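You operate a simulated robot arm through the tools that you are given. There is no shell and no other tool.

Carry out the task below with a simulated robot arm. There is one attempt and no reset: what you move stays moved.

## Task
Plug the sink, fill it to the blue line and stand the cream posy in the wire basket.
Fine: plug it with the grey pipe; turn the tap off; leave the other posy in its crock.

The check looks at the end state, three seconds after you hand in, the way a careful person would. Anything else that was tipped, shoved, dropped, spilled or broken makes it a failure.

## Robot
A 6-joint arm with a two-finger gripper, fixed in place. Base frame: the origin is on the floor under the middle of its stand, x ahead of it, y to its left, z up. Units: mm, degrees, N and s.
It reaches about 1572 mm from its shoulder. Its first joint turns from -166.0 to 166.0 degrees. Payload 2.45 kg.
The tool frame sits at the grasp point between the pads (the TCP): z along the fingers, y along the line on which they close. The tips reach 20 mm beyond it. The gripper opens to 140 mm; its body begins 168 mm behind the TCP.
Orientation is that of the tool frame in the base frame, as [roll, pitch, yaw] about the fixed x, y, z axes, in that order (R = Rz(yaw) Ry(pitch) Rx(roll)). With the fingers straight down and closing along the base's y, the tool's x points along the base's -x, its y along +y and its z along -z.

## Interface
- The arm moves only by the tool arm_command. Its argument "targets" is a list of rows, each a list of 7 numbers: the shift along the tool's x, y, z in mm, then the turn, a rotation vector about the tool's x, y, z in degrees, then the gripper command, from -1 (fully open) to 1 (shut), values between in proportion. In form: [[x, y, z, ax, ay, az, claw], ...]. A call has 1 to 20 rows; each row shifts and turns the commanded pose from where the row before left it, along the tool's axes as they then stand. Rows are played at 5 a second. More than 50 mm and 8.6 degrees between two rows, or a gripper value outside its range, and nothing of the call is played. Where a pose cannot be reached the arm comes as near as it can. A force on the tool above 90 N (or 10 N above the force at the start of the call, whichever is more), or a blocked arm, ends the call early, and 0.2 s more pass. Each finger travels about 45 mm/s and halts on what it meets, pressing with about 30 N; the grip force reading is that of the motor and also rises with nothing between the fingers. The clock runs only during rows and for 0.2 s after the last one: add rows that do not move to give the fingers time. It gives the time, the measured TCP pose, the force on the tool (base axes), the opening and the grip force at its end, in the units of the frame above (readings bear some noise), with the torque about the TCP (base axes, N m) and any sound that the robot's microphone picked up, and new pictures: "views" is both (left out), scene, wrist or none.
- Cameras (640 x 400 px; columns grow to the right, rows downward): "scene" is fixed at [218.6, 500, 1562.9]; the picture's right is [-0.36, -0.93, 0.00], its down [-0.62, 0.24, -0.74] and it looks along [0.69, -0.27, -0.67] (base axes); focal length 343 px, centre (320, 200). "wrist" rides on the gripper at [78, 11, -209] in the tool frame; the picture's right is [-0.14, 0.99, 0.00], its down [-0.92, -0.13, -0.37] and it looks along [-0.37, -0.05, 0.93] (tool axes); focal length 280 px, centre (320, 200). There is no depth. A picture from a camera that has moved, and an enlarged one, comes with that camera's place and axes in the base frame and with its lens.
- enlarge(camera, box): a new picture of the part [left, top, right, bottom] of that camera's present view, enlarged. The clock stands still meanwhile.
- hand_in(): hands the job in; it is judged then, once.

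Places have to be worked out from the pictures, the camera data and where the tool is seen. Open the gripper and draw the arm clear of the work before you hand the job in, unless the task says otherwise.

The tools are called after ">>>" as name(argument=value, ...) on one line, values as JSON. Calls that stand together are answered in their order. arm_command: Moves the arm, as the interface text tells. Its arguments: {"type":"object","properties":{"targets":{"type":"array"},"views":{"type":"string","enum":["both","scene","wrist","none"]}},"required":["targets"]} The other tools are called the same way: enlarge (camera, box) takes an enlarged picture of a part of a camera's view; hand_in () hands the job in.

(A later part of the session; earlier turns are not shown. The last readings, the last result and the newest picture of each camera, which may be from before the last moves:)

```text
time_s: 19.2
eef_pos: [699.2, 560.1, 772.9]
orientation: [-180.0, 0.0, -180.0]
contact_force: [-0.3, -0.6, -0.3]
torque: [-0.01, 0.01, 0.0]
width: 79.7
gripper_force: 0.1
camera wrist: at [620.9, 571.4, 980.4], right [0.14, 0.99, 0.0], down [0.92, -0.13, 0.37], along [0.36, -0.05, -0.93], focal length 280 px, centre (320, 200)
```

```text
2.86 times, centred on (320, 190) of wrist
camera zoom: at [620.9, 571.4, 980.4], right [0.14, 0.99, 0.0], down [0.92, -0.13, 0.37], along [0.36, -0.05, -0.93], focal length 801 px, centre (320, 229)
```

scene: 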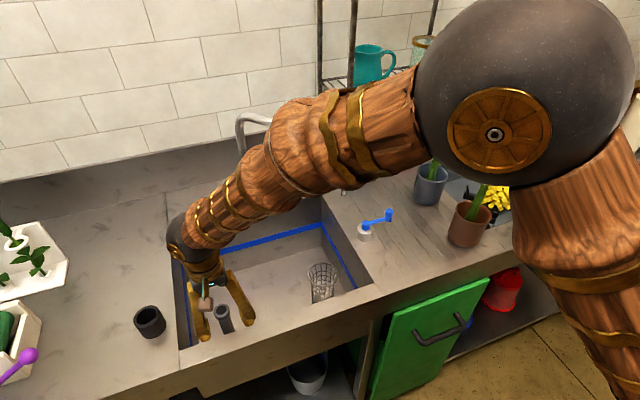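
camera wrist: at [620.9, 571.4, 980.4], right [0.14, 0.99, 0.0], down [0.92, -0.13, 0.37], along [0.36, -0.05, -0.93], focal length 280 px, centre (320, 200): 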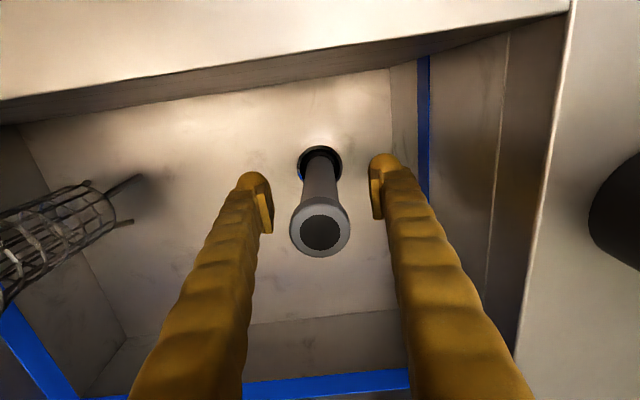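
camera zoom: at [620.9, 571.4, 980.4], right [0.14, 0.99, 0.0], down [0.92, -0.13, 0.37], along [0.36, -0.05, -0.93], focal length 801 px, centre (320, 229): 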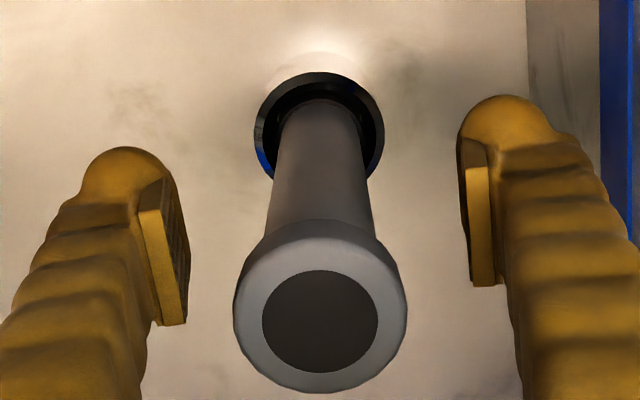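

The pipe stands upright in the drain with its top at z≈834. I rise straight up and then move right, staying in front of the spout, to look at the blue valve.

>>> arm_command(targets=[[0, 0, -30, 0, 0, 0, -0.14], [0, 0, -48, 0, 0, 0, -0.14], [0, 0, -48, 0, 0, 0, -0.14], [0, 0, -48, 0, 0, 0, -0.14], [0, 0, -48, 0, 0, 0, -0.14], [0, 0, -48, 0, 0, 0, -0.5], [0, 0, -48, 0, 0, 0, -1], [0, 0, -48, 0, 0, 0, -1], [16, -46, 0, 0, 0, 0, -1], [16, -46, 0, 0, 0, 0, -1], [16, -46, 0, 0, 0, 0, -1], [16, -46, 0, 0, 0, 0, -1], [16, -46, 0, 0, 0, 0, -1], [16, -46, 0, 0, 0, 0, -1], [0, -40, 0, 0, 0, 0, -1], [0, 0, 0, 0, 0, 0, -1]])

>>> enlarge(camera="wrist", box=[200, 140, 440, 300])

>>> enlarge(camera="scene", box=[160, 240, 280, 350])

```text
time_s: 22.6
eef_pos: [602.6, 244.9, 1139.3]
orientation: [-180.0, 0.0, -180.0]
contact_force: [1.0, -0.6, -0.2]
torque: [-0.01, 0.01, -0.02]
width: 139.8
gripper_force: 0.1
camera wrist: at [524.3, 256.5, 1347.5], right [0.14, 0.99, 0.0], down [0.92, -0.13, 0.37], along [0.37, -0.05, -0.93], focal length 280 px, centre (320, 200)
```

scene: 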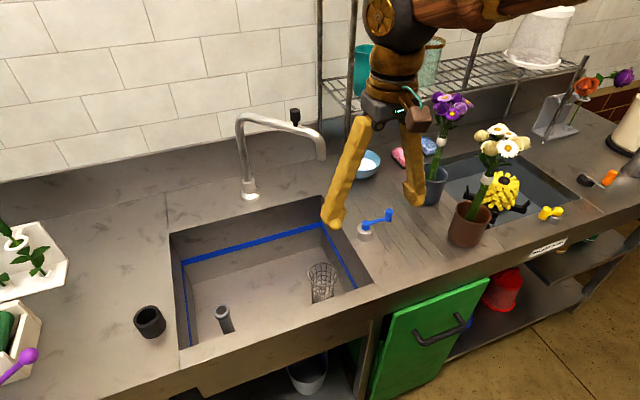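
wrist: 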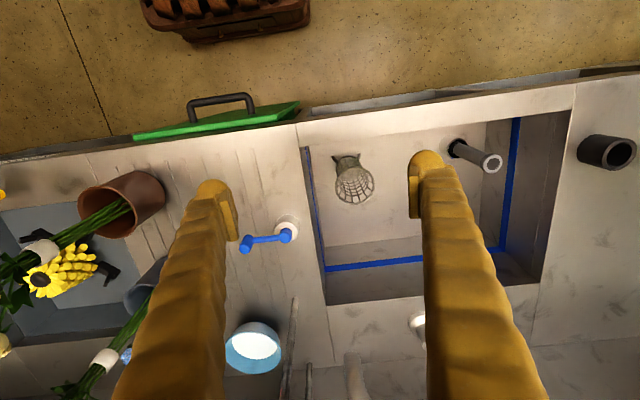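

```text
2.50 times, centred on (320, 220) of wrist
camera zoom: at [524.3, 256.5, 1347.5], right [0.14, 0.99, 0.0], down [0.92, -0.13, 0.37], along [0.37, -0.05, -0.93], focal length 701 px, centre (320, 150)
```

zoom: 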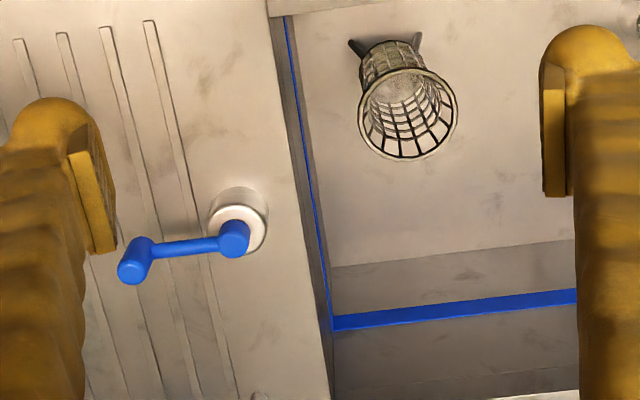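

```text
3.64 times, centred on (220, 295) of scene
camera zoom: at [218.6, 500.0, 1562.9], right [-0.36, -0.93, 0.0], down [-0.62, 0.24, -0.74], along [0.69, -0.27, -0.67], focal length 1248 px, centre (684, -146)
```

zoom: 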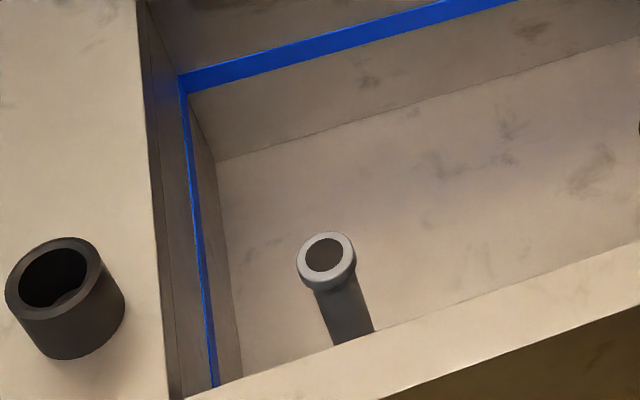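

The hub top triangulates to about (752, 165, 923) and the knob top to about (749, 102, 951). To stay clear of the posies and spout I turn the tool 45° and lean it 22° away from the flowers, then approach to about 120 mm above the knob.

>>> arm_command(targets=[[0, 0, 0, 0, 0, 8, -0.2], [0, 0, 0, 0, 0, 8, -0.2], [0, 0, 0, 0, 0, 8, -0.2], [0, 0, 0, 0, 0, 8, -0.2], [0, 0, 0, 0, 0, 8, 0], [0, 0, 0, 0, 0, 5, 0], [0, 0, 0, 0, -8, 0, 0], [0, 0, 0, 0, -8, 0, 0], [0, 0, 0, 0, -6, 0, 0], [-29.6, 0.7, 33, 0, 0, 0, 0], [-29.6, 0.7, 33, 0, 0, 0, 0], [-29.6, 0.7, 33, 0, 0, 0, 0], [-29.6, 0.7, 33, 0, 0, 0, 0], [0, 0, 0, 0, 0, 0, 0]])

>>> enlarge(camera="wrist", box=[200, 100, 440, 260])

>>> enlarge(camera="scene", box=[300, 60, 520, 260])

```text
time_s: 25.6
eef_pos: [718.8, 134.9, 1059.2]
orientation: [180.0, 21.9, 135.0]
contact_force: [-0.2, -0.9, 0.2]
torque: [-0.03, -0.02, 0.02]
width: 70.0
gripper_force: 0.0
camera wrist: at [618.4, 248.5, 1223.6], right [0.79, 0.61, 0.05], down [0.42, -0.6, 0.69], along [0.45, -0.52, -0.73], focal length 280 px, centre (320, 200)
```

scene: 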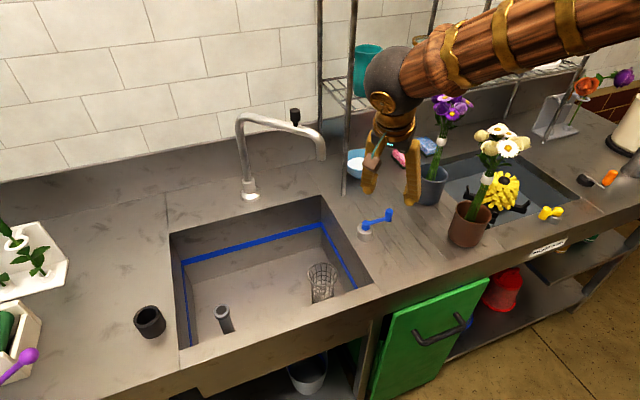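
wrist: 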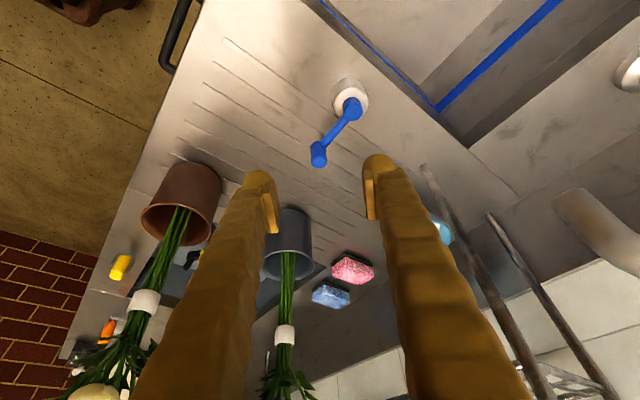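

```text
2.50 times, centred on (320, 180) of wrist
camera zoom: at [618.4, 248.5, 1223.6], right [0.79, 0.61, 0.05], down [0.42, -0.6, 0.69], along [0.45, -0.52, -0.73], focal length 701 px, centre (320, 250)
```

zoom: 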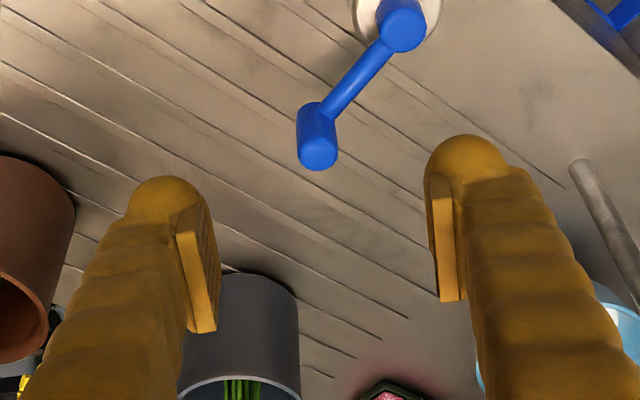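

```text
2.00 times, centred on (410, 160) of scene
camera zoom: at [218.6, 500.0, 1562.9], right [-0.36, -0.93, 0.0], down [-0.62, 0.24, -0.74], along [0.69, -0.27, -0.67], focal length 686 px, centre (140, 280)
```

zoom: 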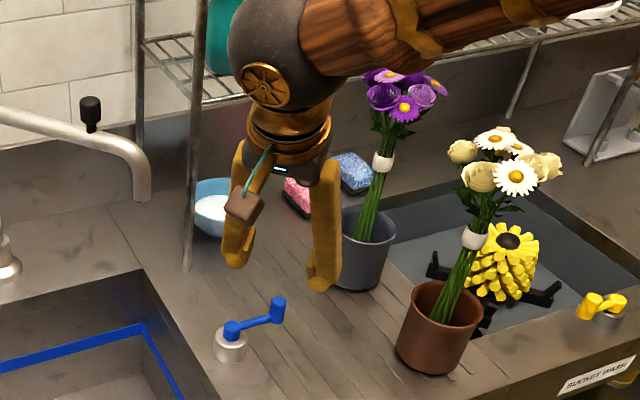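

The knob axis fits (749, 101) and the hub (752, 164.5), so the crank radius is about 64 mm. I go in along the tool axis so the fingertips straddle the upper part of the knob, above the crank arm.

>>> arm_command(targets=[[-0.9, -0.8, 38.2, 0, 0, 0, 0], [-0.9, -0.8, 38.2, 0, 0, 0, 0], [-0.9, -0.8, 28, 0, 0, 0, 0], [0, 0, 10, 0, 0, 0, 0], [0, 0, 0, 0, 0, 0, 0]])

>>> enlarge(camera="wrist", box=[200, 100, 440, 260])

>>> enlarge(camera="scene", box=[320, 120, 480, 260])

```text
time_s: 26.8
eef_pos: [747.9, 100.9, 954.9]
orientation: [-180.0, 22.0, 134.9]
contact_force: [-0.5, -0.4, 0.2]
torque: [0.0, -0.03, 0.0]
width: 70.0
gripper_force: 0.1
camera wrist: at [649.0, 215.0, 1118.9], right [0.79, 0.61, 0.05], down [0.42, -0.6, 0.69], along [0.45, -0.52, -0.73], focal length 280 px, centre (320, 200)
```

scene: 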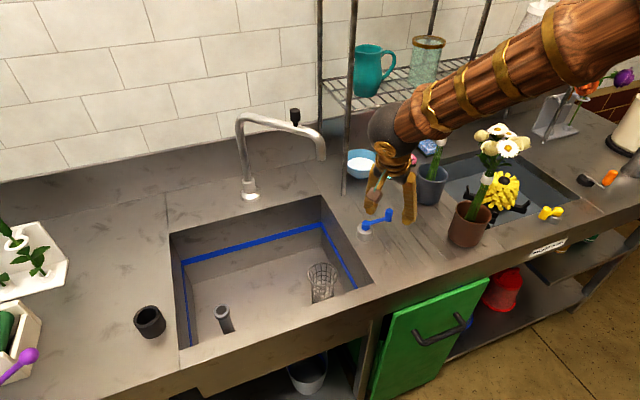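
wrist: 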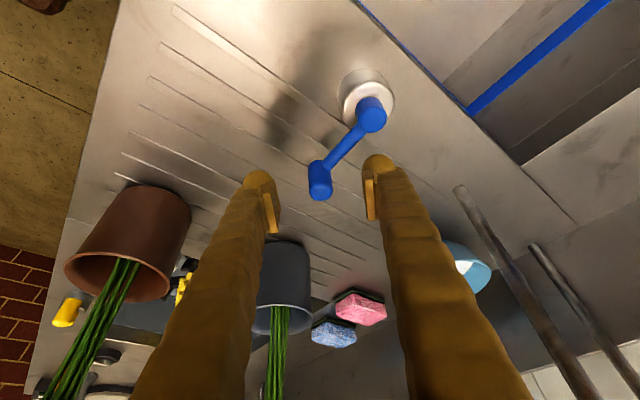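

```text
2.50 times, centred on (320, 180) of wrist
camera zoom: at [649.0, 215.0, 1118.9], right [0.79, 0.61, 0.05], down [0.42, -0.6, 0.69], along [0.45, -0.52, -0.73], focal length 701 px, centre (320, 250)
```

zoom: 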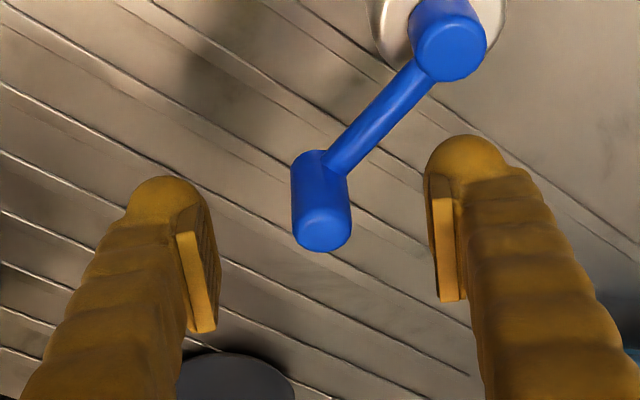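

```text
2.86 times, centred on (400, 190) of scene
camera zoom: at [218.6, 500.0, 1562.9], right [-0.36, -0.93, 0.0], down [-0.62, 0.24, -0.74], along [0.69, -0.27, -0.67], focal length 980 px, centre (91, 229)
```

zoom: 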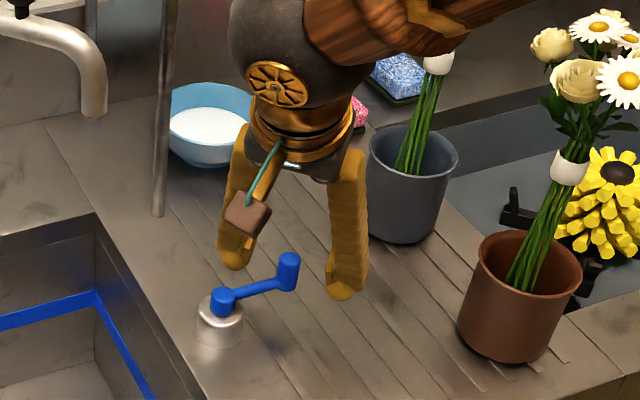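

The knob top lies right at the TCP, centred between the fingers. I close on it.

>>> arm_command(targets=[[0, 0, 0, 0, 0, 0, 1], [0, 0, 0, 0, 0, 0, 1], [0, 0, 0, 0, 0, 0, 1], [0, 0, 0, 0, 0, 0, 1], [0, 0, 0, 0, 0, 0, 1], [0, 0, 0, 0, 0, 0, 1]])

>>> enlarge(camera="wrist", box=[200, 100, 440, 260])

```text
time_s: 28.2
eef_pos: [748.6, 101.7, 954.4]
orientation: [180.0, 22.0, 135.1]
contact_force: [-0.4, 3.9, -1.5]
torque: [0.06, -0.01, -0.03]
width: 18.5
gripper_force: 43.1
camera wrist: at [649.0, 215.2, 1119.2], right [0.79, 0.61, 0.05], down [0.42, -0.6, 0.69], along [0.45, -0.52, -0.73], focal length 280 px, centre (320, 200)
```

scene: 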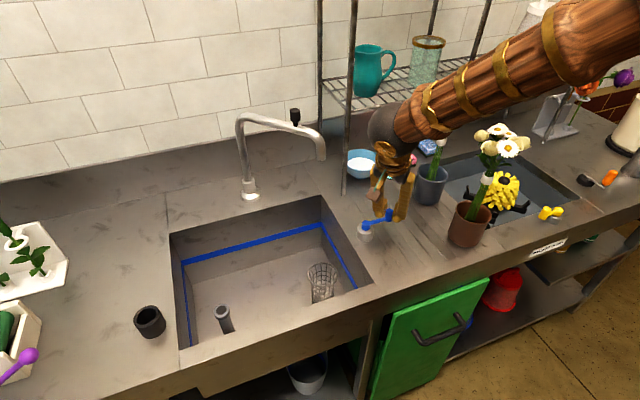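
wrist: 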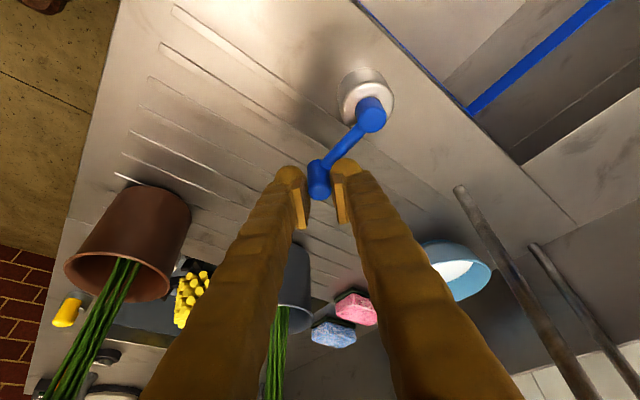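

```text
2.50 times, centred on (320, 180) of wrist
camera zoom: at [649.0, 215.2, 1119.2], right [0.79, 0.61, 0.05], down [0.42, -0.6, 0.69], along [0.45, -0.52, -0.73], focal length 701 px, centre (320, 250)
```

zoom: 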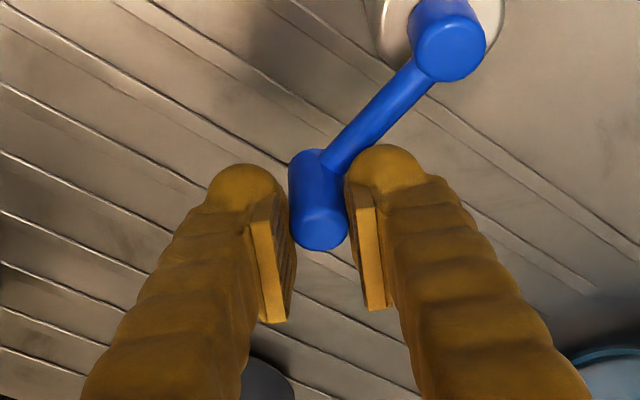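

The knob is held at 18.5 mm. I try a small counter-clockwise turn of about 8°, the usual opening direction, and watch the force and sound.

>>> arm_command(targets=[[-1.9, 2.1, 0.77, 0, 0, 0, 1], [-1.9, 2.1, 0.77, 0, 0, 0, 1], [-1.9, 2.1, 0.77, 0, 0, 0, 1], [0, 0, 0, 0, 0, 0, 1]])

```text
time_s: 29.2
eef_pos: [751.8, 98.1, 954.6]
orientation: [-179.7, 21.9, 135.1]
contact_force: [-75.1, -27.0, 7.9]
torque: [-0.37, 0.88, -0.09]
width: 18.6
gripper_force: 43.6
camera wrist: at [655.6, 213.5, 1118.1], right [0.79, 0.61, 0.05], down [0.42, -0.6, 0.69], along [0.44, -0.52, -0.73], focal length 280 px, centre (320, 200)
```

scene: 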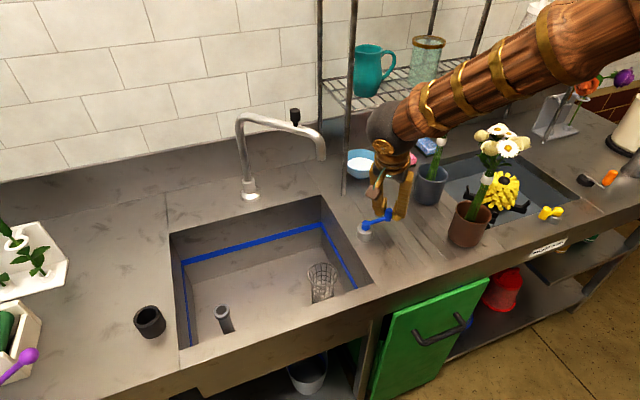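
wrist: 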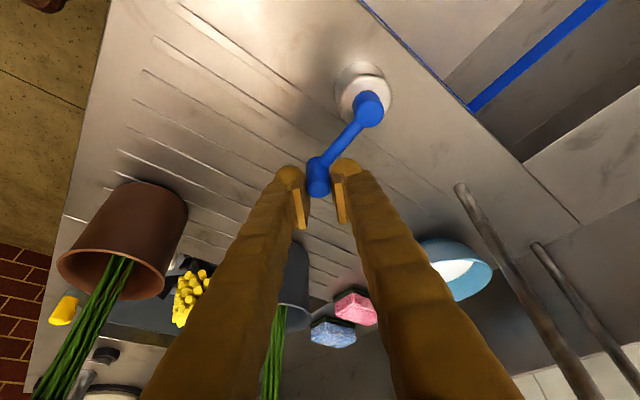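

A 75 N resistance shows this direction is the closed stop. I go back and try clockwise by the same small angle.

>>> arm_command(targets=[[1.9, -2.1, -0.77, 0, 0, 0, 1], [1.9, -2.1, -0.77, 0, 0, 0, 1], [1.9, -2.1, -0.77, 0, 0, 0, 1], [2.13, -1.8, -0.86, 0, 0, 0, 1], [2.13, -1.8, -0.86, 0, 0, 0, 1], [2.13, -1.8, -0.86, 0, 0, 0, 1], [0, 0, 0, 0, 0, 0, 1]])

>>> enlarge(camera="wrist", box=[200, 60, 440, 260])

>>> enlarge(camera="scene", box=[280, 100, 400, 300])

```text
time_s: 30.8
eef_pos: [739.9, 101.8, 956.1]
orientation: [179.9, 22.0, 135.1]
contact_force: [-6.1, -34.7, 1.2]
torque: [-0.37, 0.12, 0.04]
width: 18.4
gripper_force: 43.5
camera wrist: at [640.6, 215.7, 1119.8], right [0.79, 0.61, 0.05], down [0.42, -0.6, 0.69], along [0.45, -0.52, -0.72], focal length 280 px, centre (320, 200)
```

scene: 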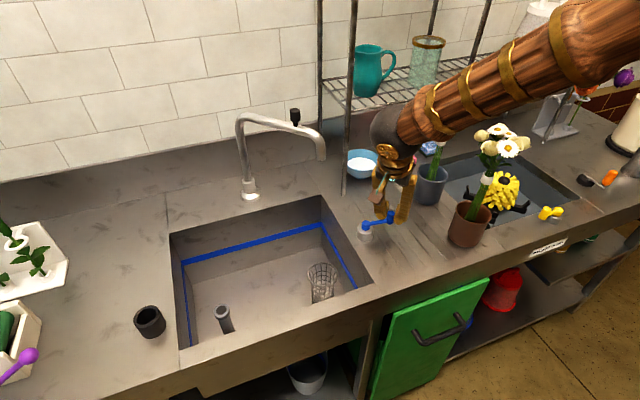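
wrist: 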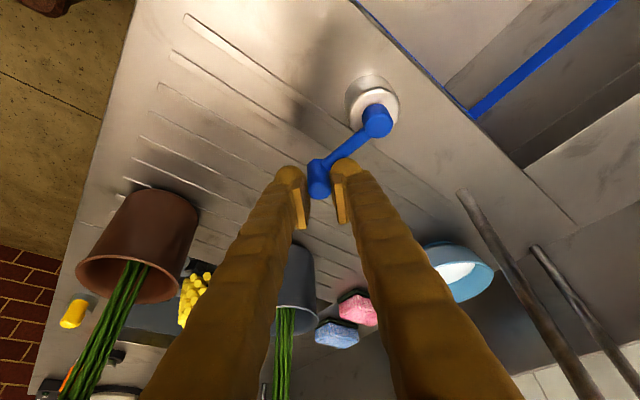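

```text
2.00 times, centred on (320, 160) of wrist
camera zoom: at [640.6, 215.7, 1119.8], right [0.79, 0.61, 0.05], down [0.42, -0.6, 0.69], along [0.45, -0.52, -0.72], focal length 561 px, centre (320, 280)
```

zoom: 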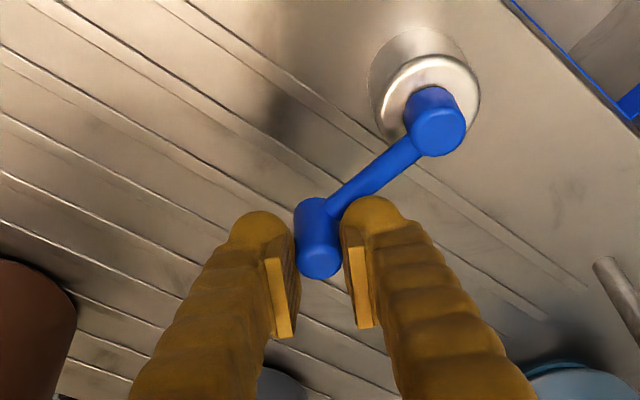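

```text
2.00 times, centred on (340, 200) of scene
camera zoom: at [218.6, 500.0, 1562.9], right [-0.36, -0.93, 0.0], down [-0.62, 0.24, -0.74], along [0.69, -0.27, -0.67], focal length 686 px, centre (280, 200)
```

zoom: 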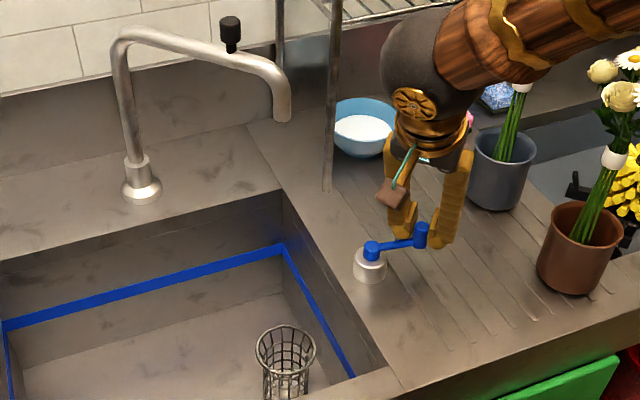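

The crank does move clockwise; the knob is now at (740, 102). I continue clockwise about the hub by 21° more, turning the tool with the crank, and watch for water.

>>> arm_command(targets=[[5.5, -4.6, -2.25, 2.62, 0, 6.49, 1], [6.2, -3.9, -2.51, 2.62, 0, 6.49, 1], [6.2, -3.9, -2.51, 2.62, 0, 6.49, 1], [0, 0, 0, 0, 0, 0, 1]])

>>> enlarge(camera="scene", box=[280, 100, 400, 300])

```text
time_s: 31.8
eef_pos: [718.2, 108.9, 956.2]
orientation: [179.9, 22.1, 113.8]
contact_force: [-4.7, -5.2, 24.4]
torque: [-0.04, 0.07, 0.02]
width: 18.5
gripper_force: 43.7
camera wrist: at [666.3, 251.2, 1119.8], right [0.96, 0.29, 0.05], down [0.17, -0.71, 0.69], along [0.23, -0.65, -0.73], focal length 280 px, centre (320, 200)
```

scene: 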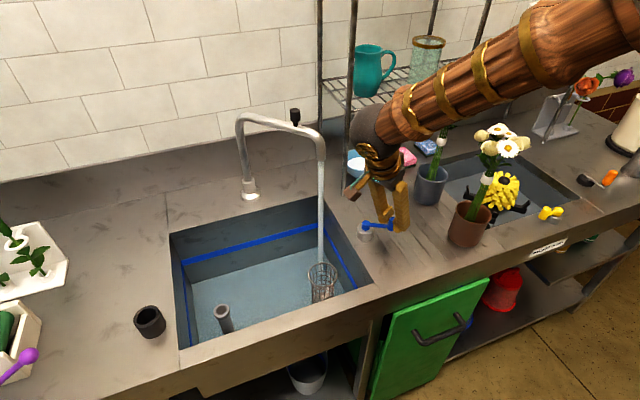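
wrist: 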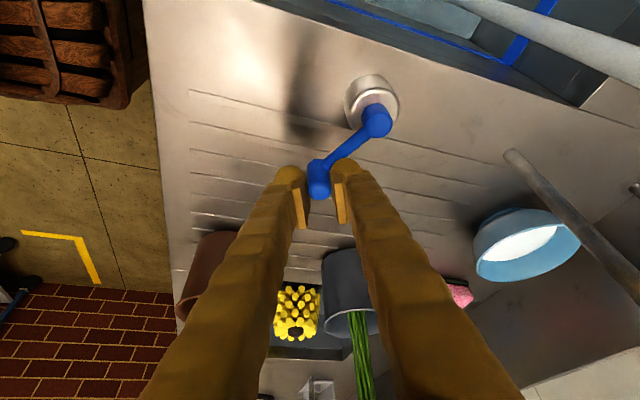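

```text
2.00 times, centred on (340, 200) of scene
camera zoom: at [218.6, 500.0, 1562.9], right [-0.36, -0.93, 0.0], down [-0.62, 0.24, -0.74], along [0.69, -0.27, -0.67], focal length 686 px, centre (280, 200)
```

zoom: 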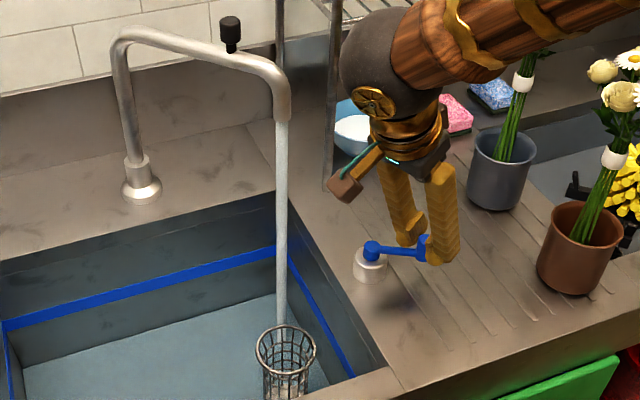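

Water is running into the sink and a surface is already visible. I check the level against the blue line before letting any more time pass.

>>> enlarge(camera="scene", box=[160, 190, 380, 350])

>>> enlarge(camera="scene", box=[170, 230, 250, 290])

```text
2.50 times, centred on (270, 270) of scene
camera zoom: at [218.6, 500.0, 1562.9], right [-0.36, -0.93, 0.0], down [-0.62, 0.24, -0.74], along [0.69, -0.27, -0.67], focal length 858 px, centre (445, 25)
```

zoom: 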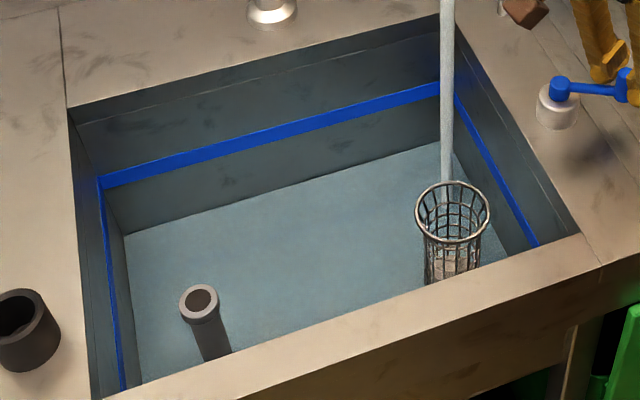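

```text
6.67 times, centred on (210, 260) of scene
camera zoom: at [218.6, 500.0, 1562.9], right [-0.36, -0.93, 0.0], down [-0.62, 0.24, -0.74], along [0.69, -0.27, -0.67], focal length 2288 px, centre (1053, -200)
```

zoom: 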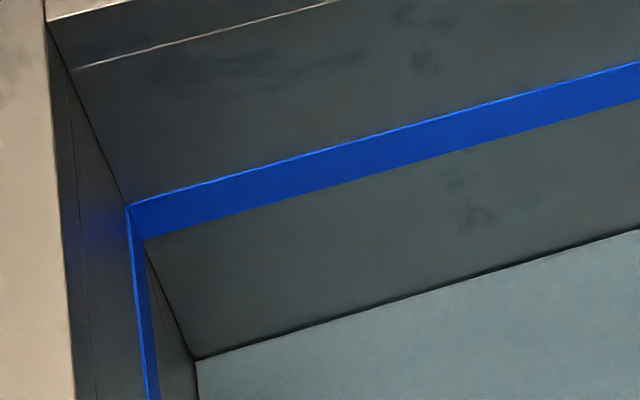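

Only a thin layer so far. I hold still for 2 seconds, easing up 1 mm to relieve the vertical load, and measure the rise.

>>> arm_command(targets=[[-0.37, 0, -0.93, 0, 0, 0, 1], [0, 0, 0, 0, 0, 0, 1], [0, 0, 0, 0, 0, 0, 1], [0, 0, 0, 0, 0, 0, 1], [0, 0, 0, 0, 0, 0, 1], [0, 0, 0, 0, 0, 0, 1], [0, 0, 0, 0, 0, 0, 1], [0, 0, 0, 0, 0, 0, 1], [0, 0, 0, 0, 0, 0, 1]], views="scene")

>>> enlarge(camera="scene", box=[170, 230, 250, 290])

>>> enlarge(camera="scene", box=[160, 190, 380, 350])

```text
time_s: 33.8
eef_pos: [718.1, 109.5, 955.8]
orientation: [-180.0, 22.0, 113.9]
contact_force: [10.3, 16.7, -4.4]
torque: [0.23, -0.09, 0.01]
width: 18.2
gripper_force: 43.8
```

scene: 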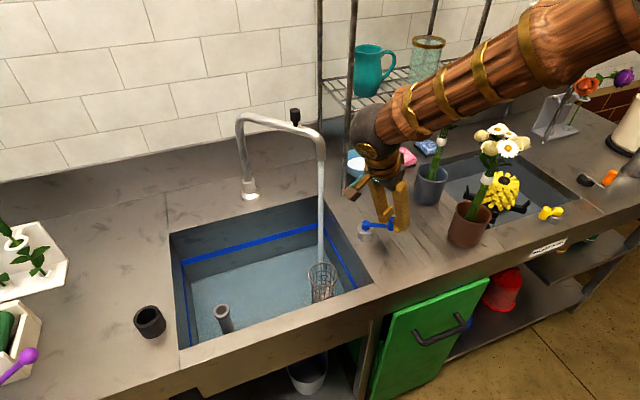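

```text
6.67 times, centred on (210, 260) of scene
camera zoom: at [218.6, 500.0, 1562.9], right [-0.36, -0.93, 0.0], down [-0.62, 0.24, -0.74], along [0.69, -0.27, -0.67], focal length 2288 px, centre (1053, -200)
```

zoom: 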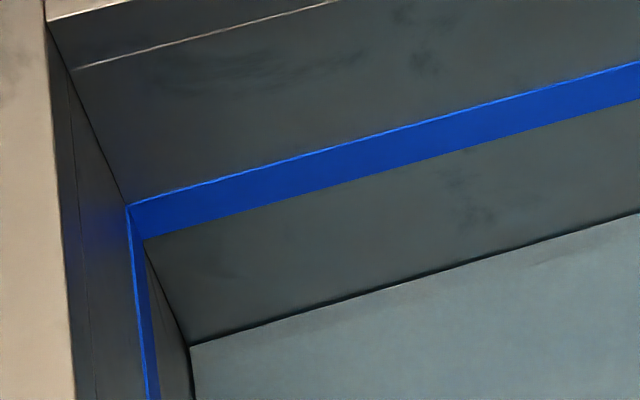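

```text
2.50 times, centred on (270, 270) of scene
camera zoom: at [218.6, 500.0, 1562.9], right [-0.36, -0.93, 0.0], down [-0.62, 0.24, -0.74], along [0.69, -0.27, -0.67], focal length 858 px, centre (445, 25)
```

zoom: 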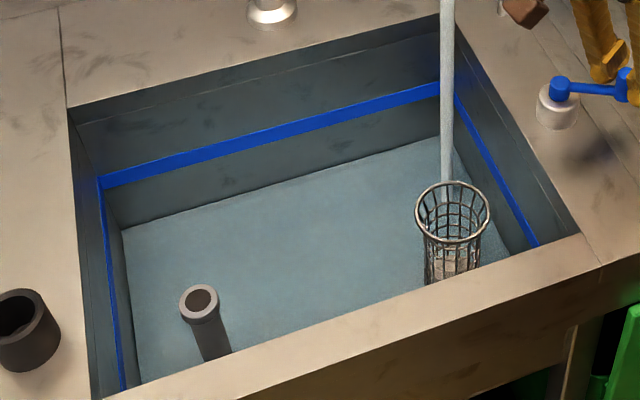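

The contact line rose 13 px in 2 s with about 125 px to the middle of the blue band, so roughly 19 s remain. I hold for 4 s chunks and recheck.

>>> arm_command(targets=[[0, 0, 0, 0, 0, 0, 1], [0, 0, 0, 0, 0, 0, 1], [0, 0, 0, 0, 0, 0, 1], [0, 0, 0, 0, 0, 0, 1], [0, 0, 0, 0, 0, 0, 1], [0, 0, 0, 0, 0, 0, 1], [0, 0, 0, 0, 0, 0, 1], [0, 0, 0, 0, 0, 0, 1], [0, 0, 0, 0, 0, 0, 1], [0, 0, 0, 0, 0, 0, 1], [0, 0, 0, 0, 0, 0, 1], [0, 0, 0, 0, 0, 0, 1], [0, 0, 0, 0, 0, 0, 1], [0, 0, 0, 0, 0, 0, 1], [0, 0, 0, 0, 0, 0, 1], [0, 0, 0, 0, 0, 0, 1], [0, 0, 0, 0, 0, 0, 1], [0, 0, 0, 0, 0, 0, 1], [0, 0, 0, 0, 0, 0, 1], [0, 0, 0, 0, 0, 0, 1]], views="scene")

>>> enlarge(camera="scene", box=[170, 230, 250, 290])

>>> enlarge(camera="scene", box=[160, 190, 380, 350])

```text
time_s: 38.0
eef_pos: [718.8, 108.8, 956.7]
orientation: [180.0, 22.0, 114.0]
contact_force: [8.5, 15.7, -2.8]
torque: [0.21, -0.11, 0.0]
width: 18.2
gripper_force: 43.6
```

scene: 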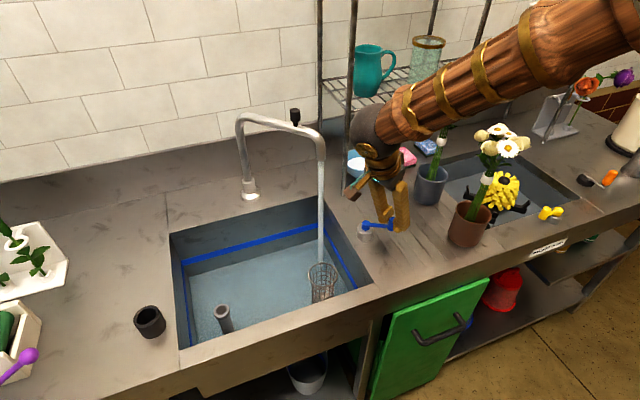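

```text
6.67 times, centred on (210, 260) of scene
camera zoom: at [218.6, 500.0, 1562.9], right [-0.36, -0.93, 0.0], down [-0.62, 0.24, -0.74], along [0.69, -0.27, -0.67], focal length 2288 px, centre (1053, -200)
```

zoom: 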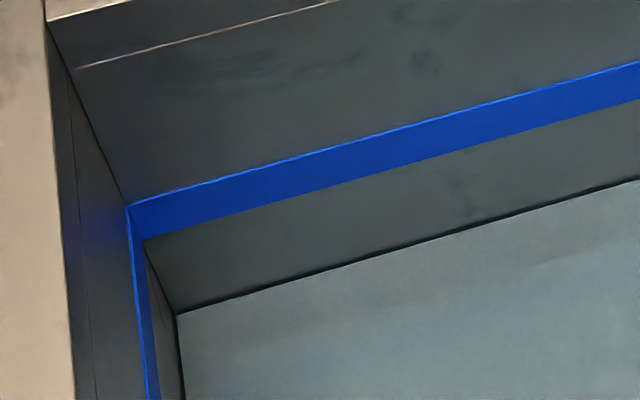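

```text
2.50 times, centred on (270, 270) of scene
camera zoom: at [218.6, 500.0, 1562.9], right [-0.36, -0.93, 0.0], down [-0.62, 0.24, -0.74], along [0.69, -0.27, -0.67], focal length 858 px, centre (445, 25)
```

zoom: 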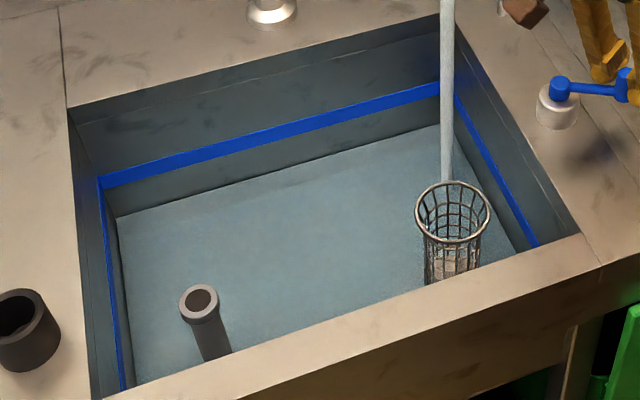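

The line is now at 315 px and rising about 7.6 px/s. The target is about 222, so I hold for 20 more rows and then recheck.

>>> arm_command(targets=[[0, 0, 0, 0, 0, 0, 1], [0, 0, 0, 0, 0, 0, 1], [0, 0, 0, 0, 0, 0, 1], [0, 0, 0, 0, 0, 0, 1], [0, 0, 0, 0, 0, 0, 1], [0, 0, 0, 0, 0, 0, 1], [0, 0, 0, 0, 0, 0, 1], [0, 0, 0, 0, 0, 0, 1], [0, 0, 0, 0, 0, 0, 1], [0, 0, 0, 0, 0, 0, 1], [0, 0, 0, 0, 0, 0, 1], [0, 0, 0, 0, 0, 0, 1], [0, 0, 0, 0, 0, 0, 1], [0, 0, 0, 0, 0, 0, 1], [0, 0, 0, 0, 0, 0, 1], [0, 0, 0, 0, 0, 0, 1], [0, 0, 0, 0, 0, 0, 1], [0, 0, 0, 0, 0, 0, 1], [0, 0, 0, 0, 0, 0, 1], [0, 0, 0, 0, 0, 0, 1]], views="scene")

>>> enlarge(camera="scene", box=[170, 230, 250, 290])

```text
time_s: 42.2
eef_pos: [719.8, 108.0, 956.3]
orientation: [180.0, 21.9, 113.9]
contact_force: [3.4, 5.3, 0.6]
torque: [0.06, -0.07, -0.01]
width: 18.4
gripper_force: 43.5
```

scene: 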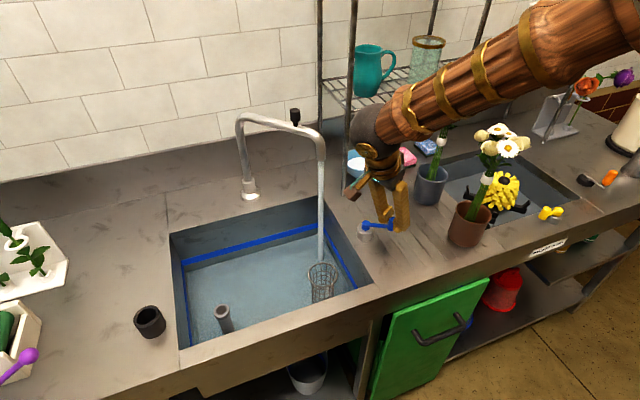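

```text
6.67 times, centred on (210, 260) of scene
camera zoom: at [218.6, 500.0, 1562.9], right [-0.36, -0.93, 0.0], down [-0.62, 0.24, -0.74], along [0.69, -0.27, -0.67], focal length 2288 px, centre (1053, -200)
```

zoom: 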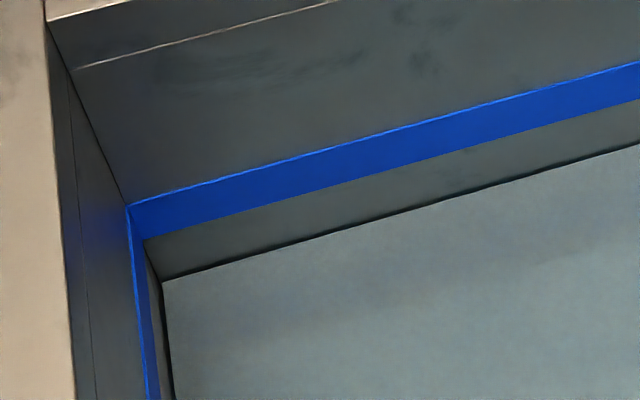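

The line is at 282 px at t=42.2 s and rising about 7.9 px/s, with 60 px left. I hold another 20 rows.

>>> arm_command(targets=[[0, 0, 0, 0, 0, 0, 1], [0, 0, 0, 0, 0, 0, 1], [0, 0, 0, 0, 0, 0, 1], [0, 0, 0, 0, 0, 0, 1], [0, 0, 0, 0, 0, 0, 1], [0, 0, 0, 0, 0, 0, 1], [0, 0, 0, 0, 0, 0, 1], [0, 0, 0, 0, 0, 0, 1], [0, 0, 0, 0, 0, 0, 1], [0, 0, 0, 0, 0, 0, 1], [0, 0, 0, 0, 0, 0, 1], [0, 0, 0, 0, 0, 0, 1], [0, 0, 0, 0, 0, 0, 1], [0, 0, 0, 0, 0, 0, 1], [0, 0, 0, 0, 0, 0, 1], [0, 0, 0, 0, 0, 0, 1], [0, 0, 0, 0, 0, 0, 1], [0, 0, 0, 0, 0, 0, 1], [0, 0, 0, 0, 0, 0, 1], [0, 0, 0, 0, 0, 0, 1]], views="both")

>>> enlarge(camera="scene", box=[170, 230, 250, 290])

>>> enlarge(camera="wrist", box=[200, 60, 440, 260])

```text
time_s: 46.4
eef_pos: [718.0, 108.0, 956.8]
orientation: [180.0, 22.0, 114.0]
contact_force: [1.0, 1.0, 0.5]
torque: [0.02, 0.0, 0.0]
width: 18.3
gripper_force: 43.4
camera wrist: at [666.6, 251.0, 1119.8], right [0.96, 0.29, 0.05], down [0.17, -0.71, 0.69], along [0.23, -0.65, -0.73], focal length 280 px, centre (320, 200)
```

scene: 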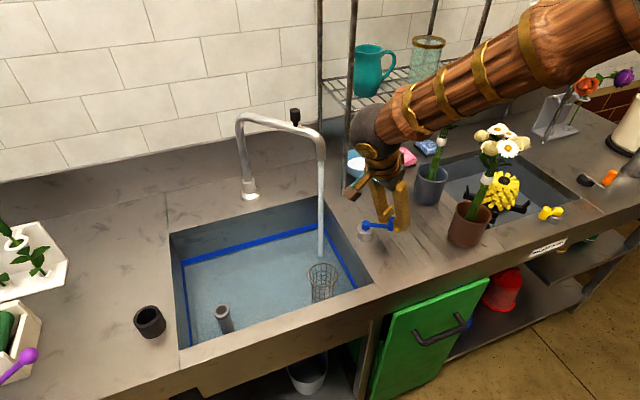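
wrist: 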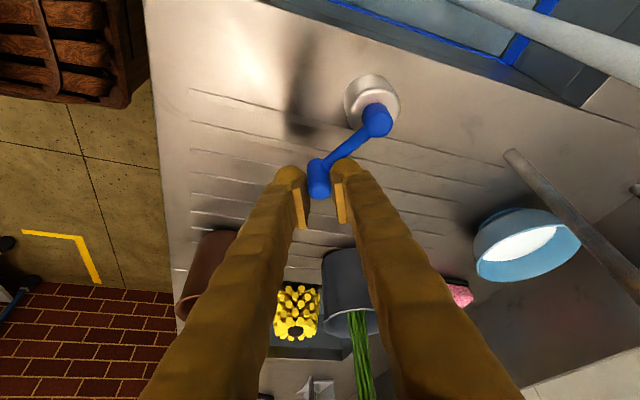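

```text
6.67 times, centred on (210, 260) of scene
camera zoom: at [218.6, 500.0, 1562.9], right [-0.36, -0.93, 0.0], down [-0.62, 0.24, -0.74], along [0.69, -0.27, -0.67], focal length 2288 px, centre (1053, -200)
```

zoom: 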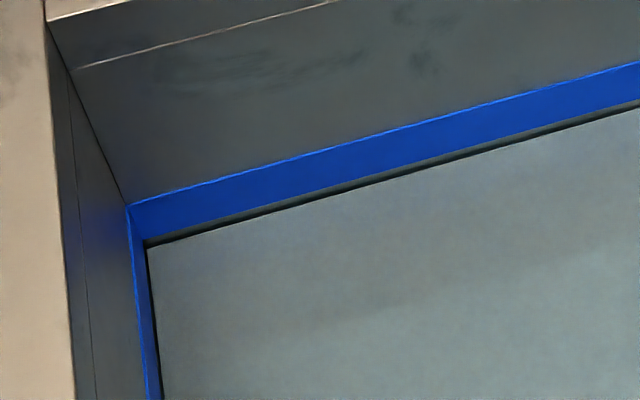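

```text
2.00 times, centred on (320, 160) of wrist
camera zoom: at [666.6, 251.0, 1119.8], right [0.96, 0.29, 0.05], down [0.17, -0.71, 0.69], along [0.23, -0.65, -0.73], focal length 561 px, centre (320, 280)
```

zoom: 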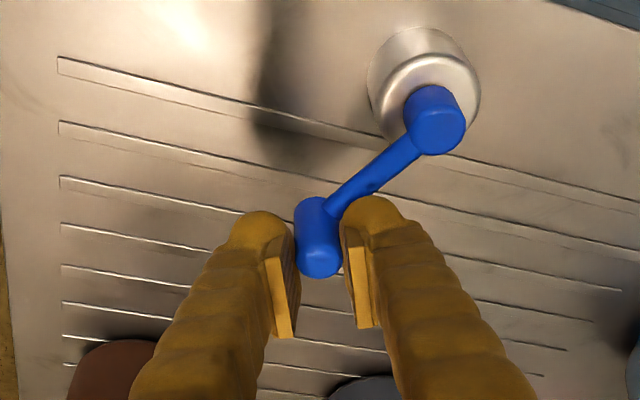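

The line is at 246 px, just under the band, rising about 8.6 px/s. I wait 2.2 s more and then turn the crank back 28° plus a little to the closed stop, all in one call.

>>> arm_command(targets=[[0, 0, 0, 0, 0, 0, 1], [0, 0, 0, 0, 0, 0, 1], [0, 0, 0, 0, 0, 0, 1], [0, 0, 0, 0, 0, 0, 1], [0, 0, 0, 0, 0, 0, 1], [0, 0, 0, 0, 0, 0, 1], [0, 0, 0, 0, 0, 0, 1], [0, 0, 0, 0, 0, 0, 1], [0, 0, 0, 0, 0, 0, 1], [0, 0, 0, 0, 0, 0, 1], [0, 0, 0, 0, 0, 0, 1], [-5.8, 4.93, 2.34, -2.62, 0, -6.49, 1], [-5.8, 4.93, 2.34, -2.62, 0, -6.49, 1], [-5.8, 4.93, 2.34, -2.62, 0, -6.49, 1], [-5.8, 4.93, 2.34, -2.62, 0, -6.49, 1], [-2.49, 2.11, 1.0, -1.12, 0, -2.78, 1], [0, 0, 0, 0, 0, 0, 1]], views="both")

>>> enlarge(camera="scene", box=[170, 230, 250, 290])

>>> enlarge(camera="scene", box=[280, 100, 400, 300])

```text
time_s: 50.0
eef_pos: [750.4, 100.7, 955.9]
orientation: [-179.9, 21.9, 145.0]
contact_force: [-28.1, 23.0, -1.5]
torque: [0.32, 0.44, 0.02]
width: 18.1
gripper_force: 43.6
camera wrist: at [632.9, 195.6, 1120.1], right [0.67, 0.74, 0.05], down [0.51, -0.51, 0.69], along [0.53, -0.43, -0.73], focal length 280 px, centre (320, 200)
```

scene: 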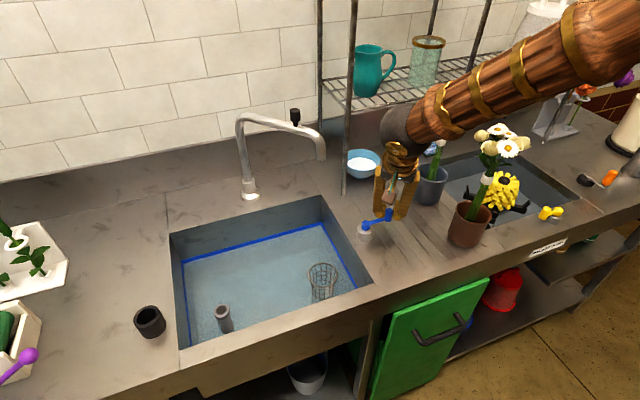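
wrist: 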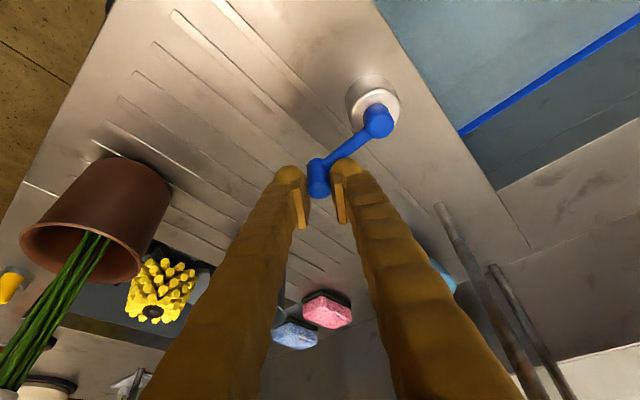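

```text
6.67 times, centred on (210, 260) of scene
camera zoom: at [218.6, 500.0, 1562.9], right [-0.36, -0.93, 0.0], down [-0.62, 0.24, -0.74], along [0.69, -0.27, -0.67], focal length 2288 px, centre (1053, -200)
```

zoom: 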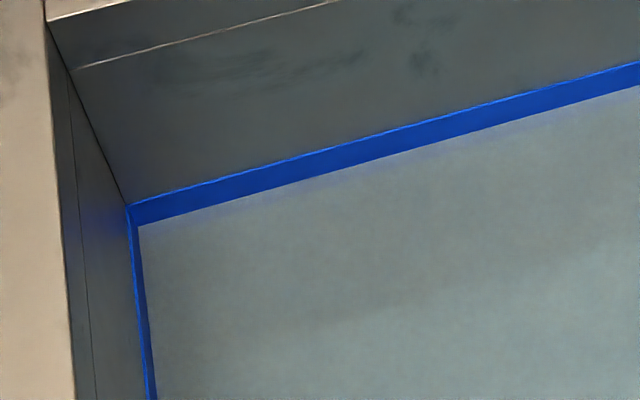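

```text
2.00 times, centred on (340, 200) of scene
camera zoom: at [218.6, 500.0, 1562.9], right [-0.36, -0.93, 0.0], down [-0.62, 0.24, -0.74], along [0.69, -0.27, -0.67], focal length 686 px, centre (280, 200)
```

zoom: 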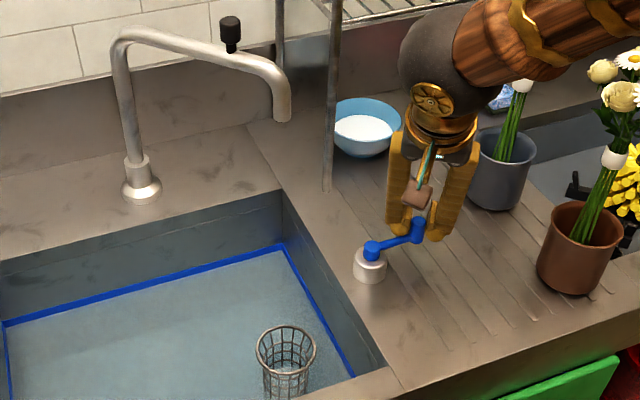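

The water has stopped and the level sits inside the blue band, near its middle. I release the knob and back off along the tool axis.

>>> arm_command(targets=[[0, 0, 0, 0, 0, 0, 0.5], [0, 0, 0, 0, 0, 0, 0], [0, 0, 0, 0, 0, 0, 0], [0, 0, -20, 0, 0, 0, 0], [0, 0, -40, 0, 0, 0, 0], [0, 0, -45, 0, 0, 0, 0], [0, 0, -45, 0, 0, 0, 0], [0, 0, 0, 0, 0, 0, 0]], views="both")

>>> enlarge(camera="scene", box=[170, 230, 250, 290])

>>> enlarge(camera="scene", box=[270, 190, 430, 310])

```text
time_s: 51.8
eef_pos: [701.7, 131.2, 1097.2]
orientation: [180.0, 22.0, 144.9]
contact_force: [0.0, -0.7, -0.1]
torque: [-0.01, -0.05, 0.0]
width: 70.0
gripper_force: 0.0
camera wrist: at [585.4, 227.2, 1261.7], right [0.67, 0.74, 0.05], down [0.51, -0.51, 0.69], along [0.53, -0.44, -0.73], focal length 280 px, centre (320, 200)
```

scene: 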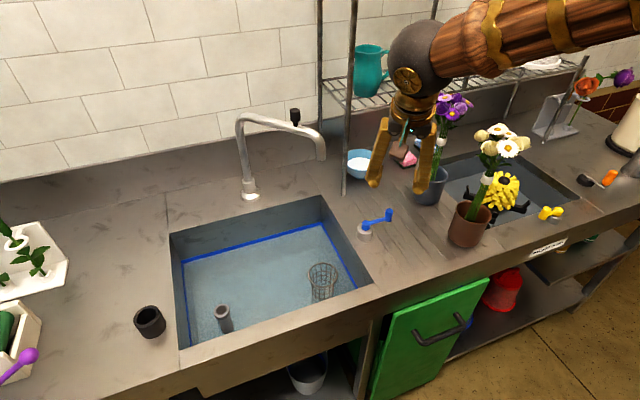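
wrist: 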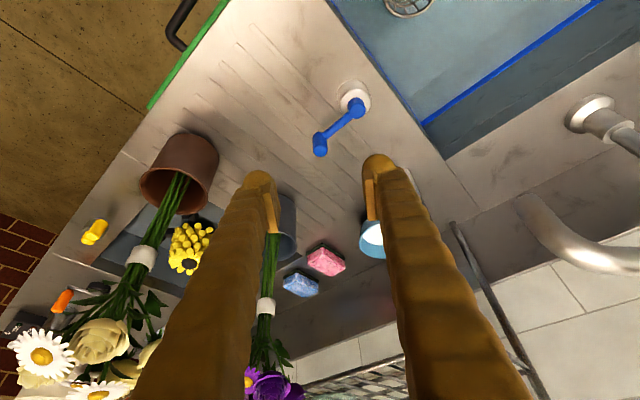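

```text
6.67 times, centred on (210, 260) of scene
camera zoom: at [218.6, 500.0, 1562.9], right [-0.36, -0.93, 0.0], down [-0.62, 0.24, -0.74], along [0.69, -0.27, -0.67], focal length 2288 px, centre (1053, -200)
```

zoom: 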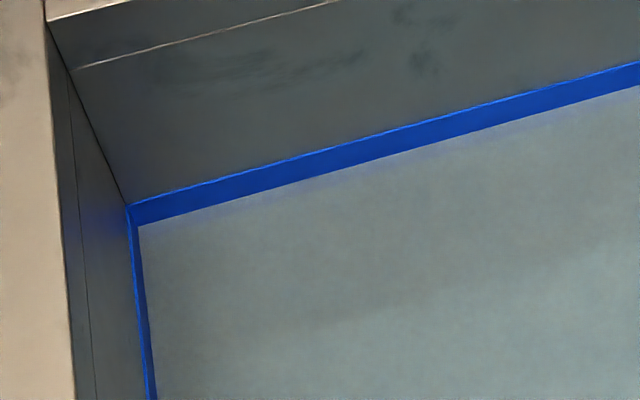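

```text
3.33 times, centred on (350, 250) of scene
camera zoom: at [218.6, 500.0, 1562.9], right [-0.36, -0.93, 0.0], down [-0.62, 0.24, -0.74], along [0.69, -0.27, -0.67], focal length 1144 px, centre (220, 33)
```

zoom: 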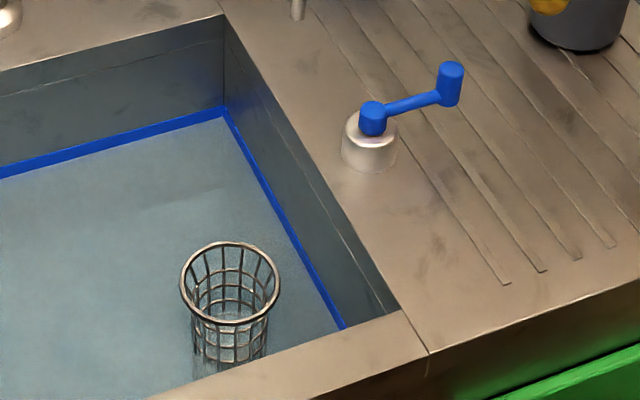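

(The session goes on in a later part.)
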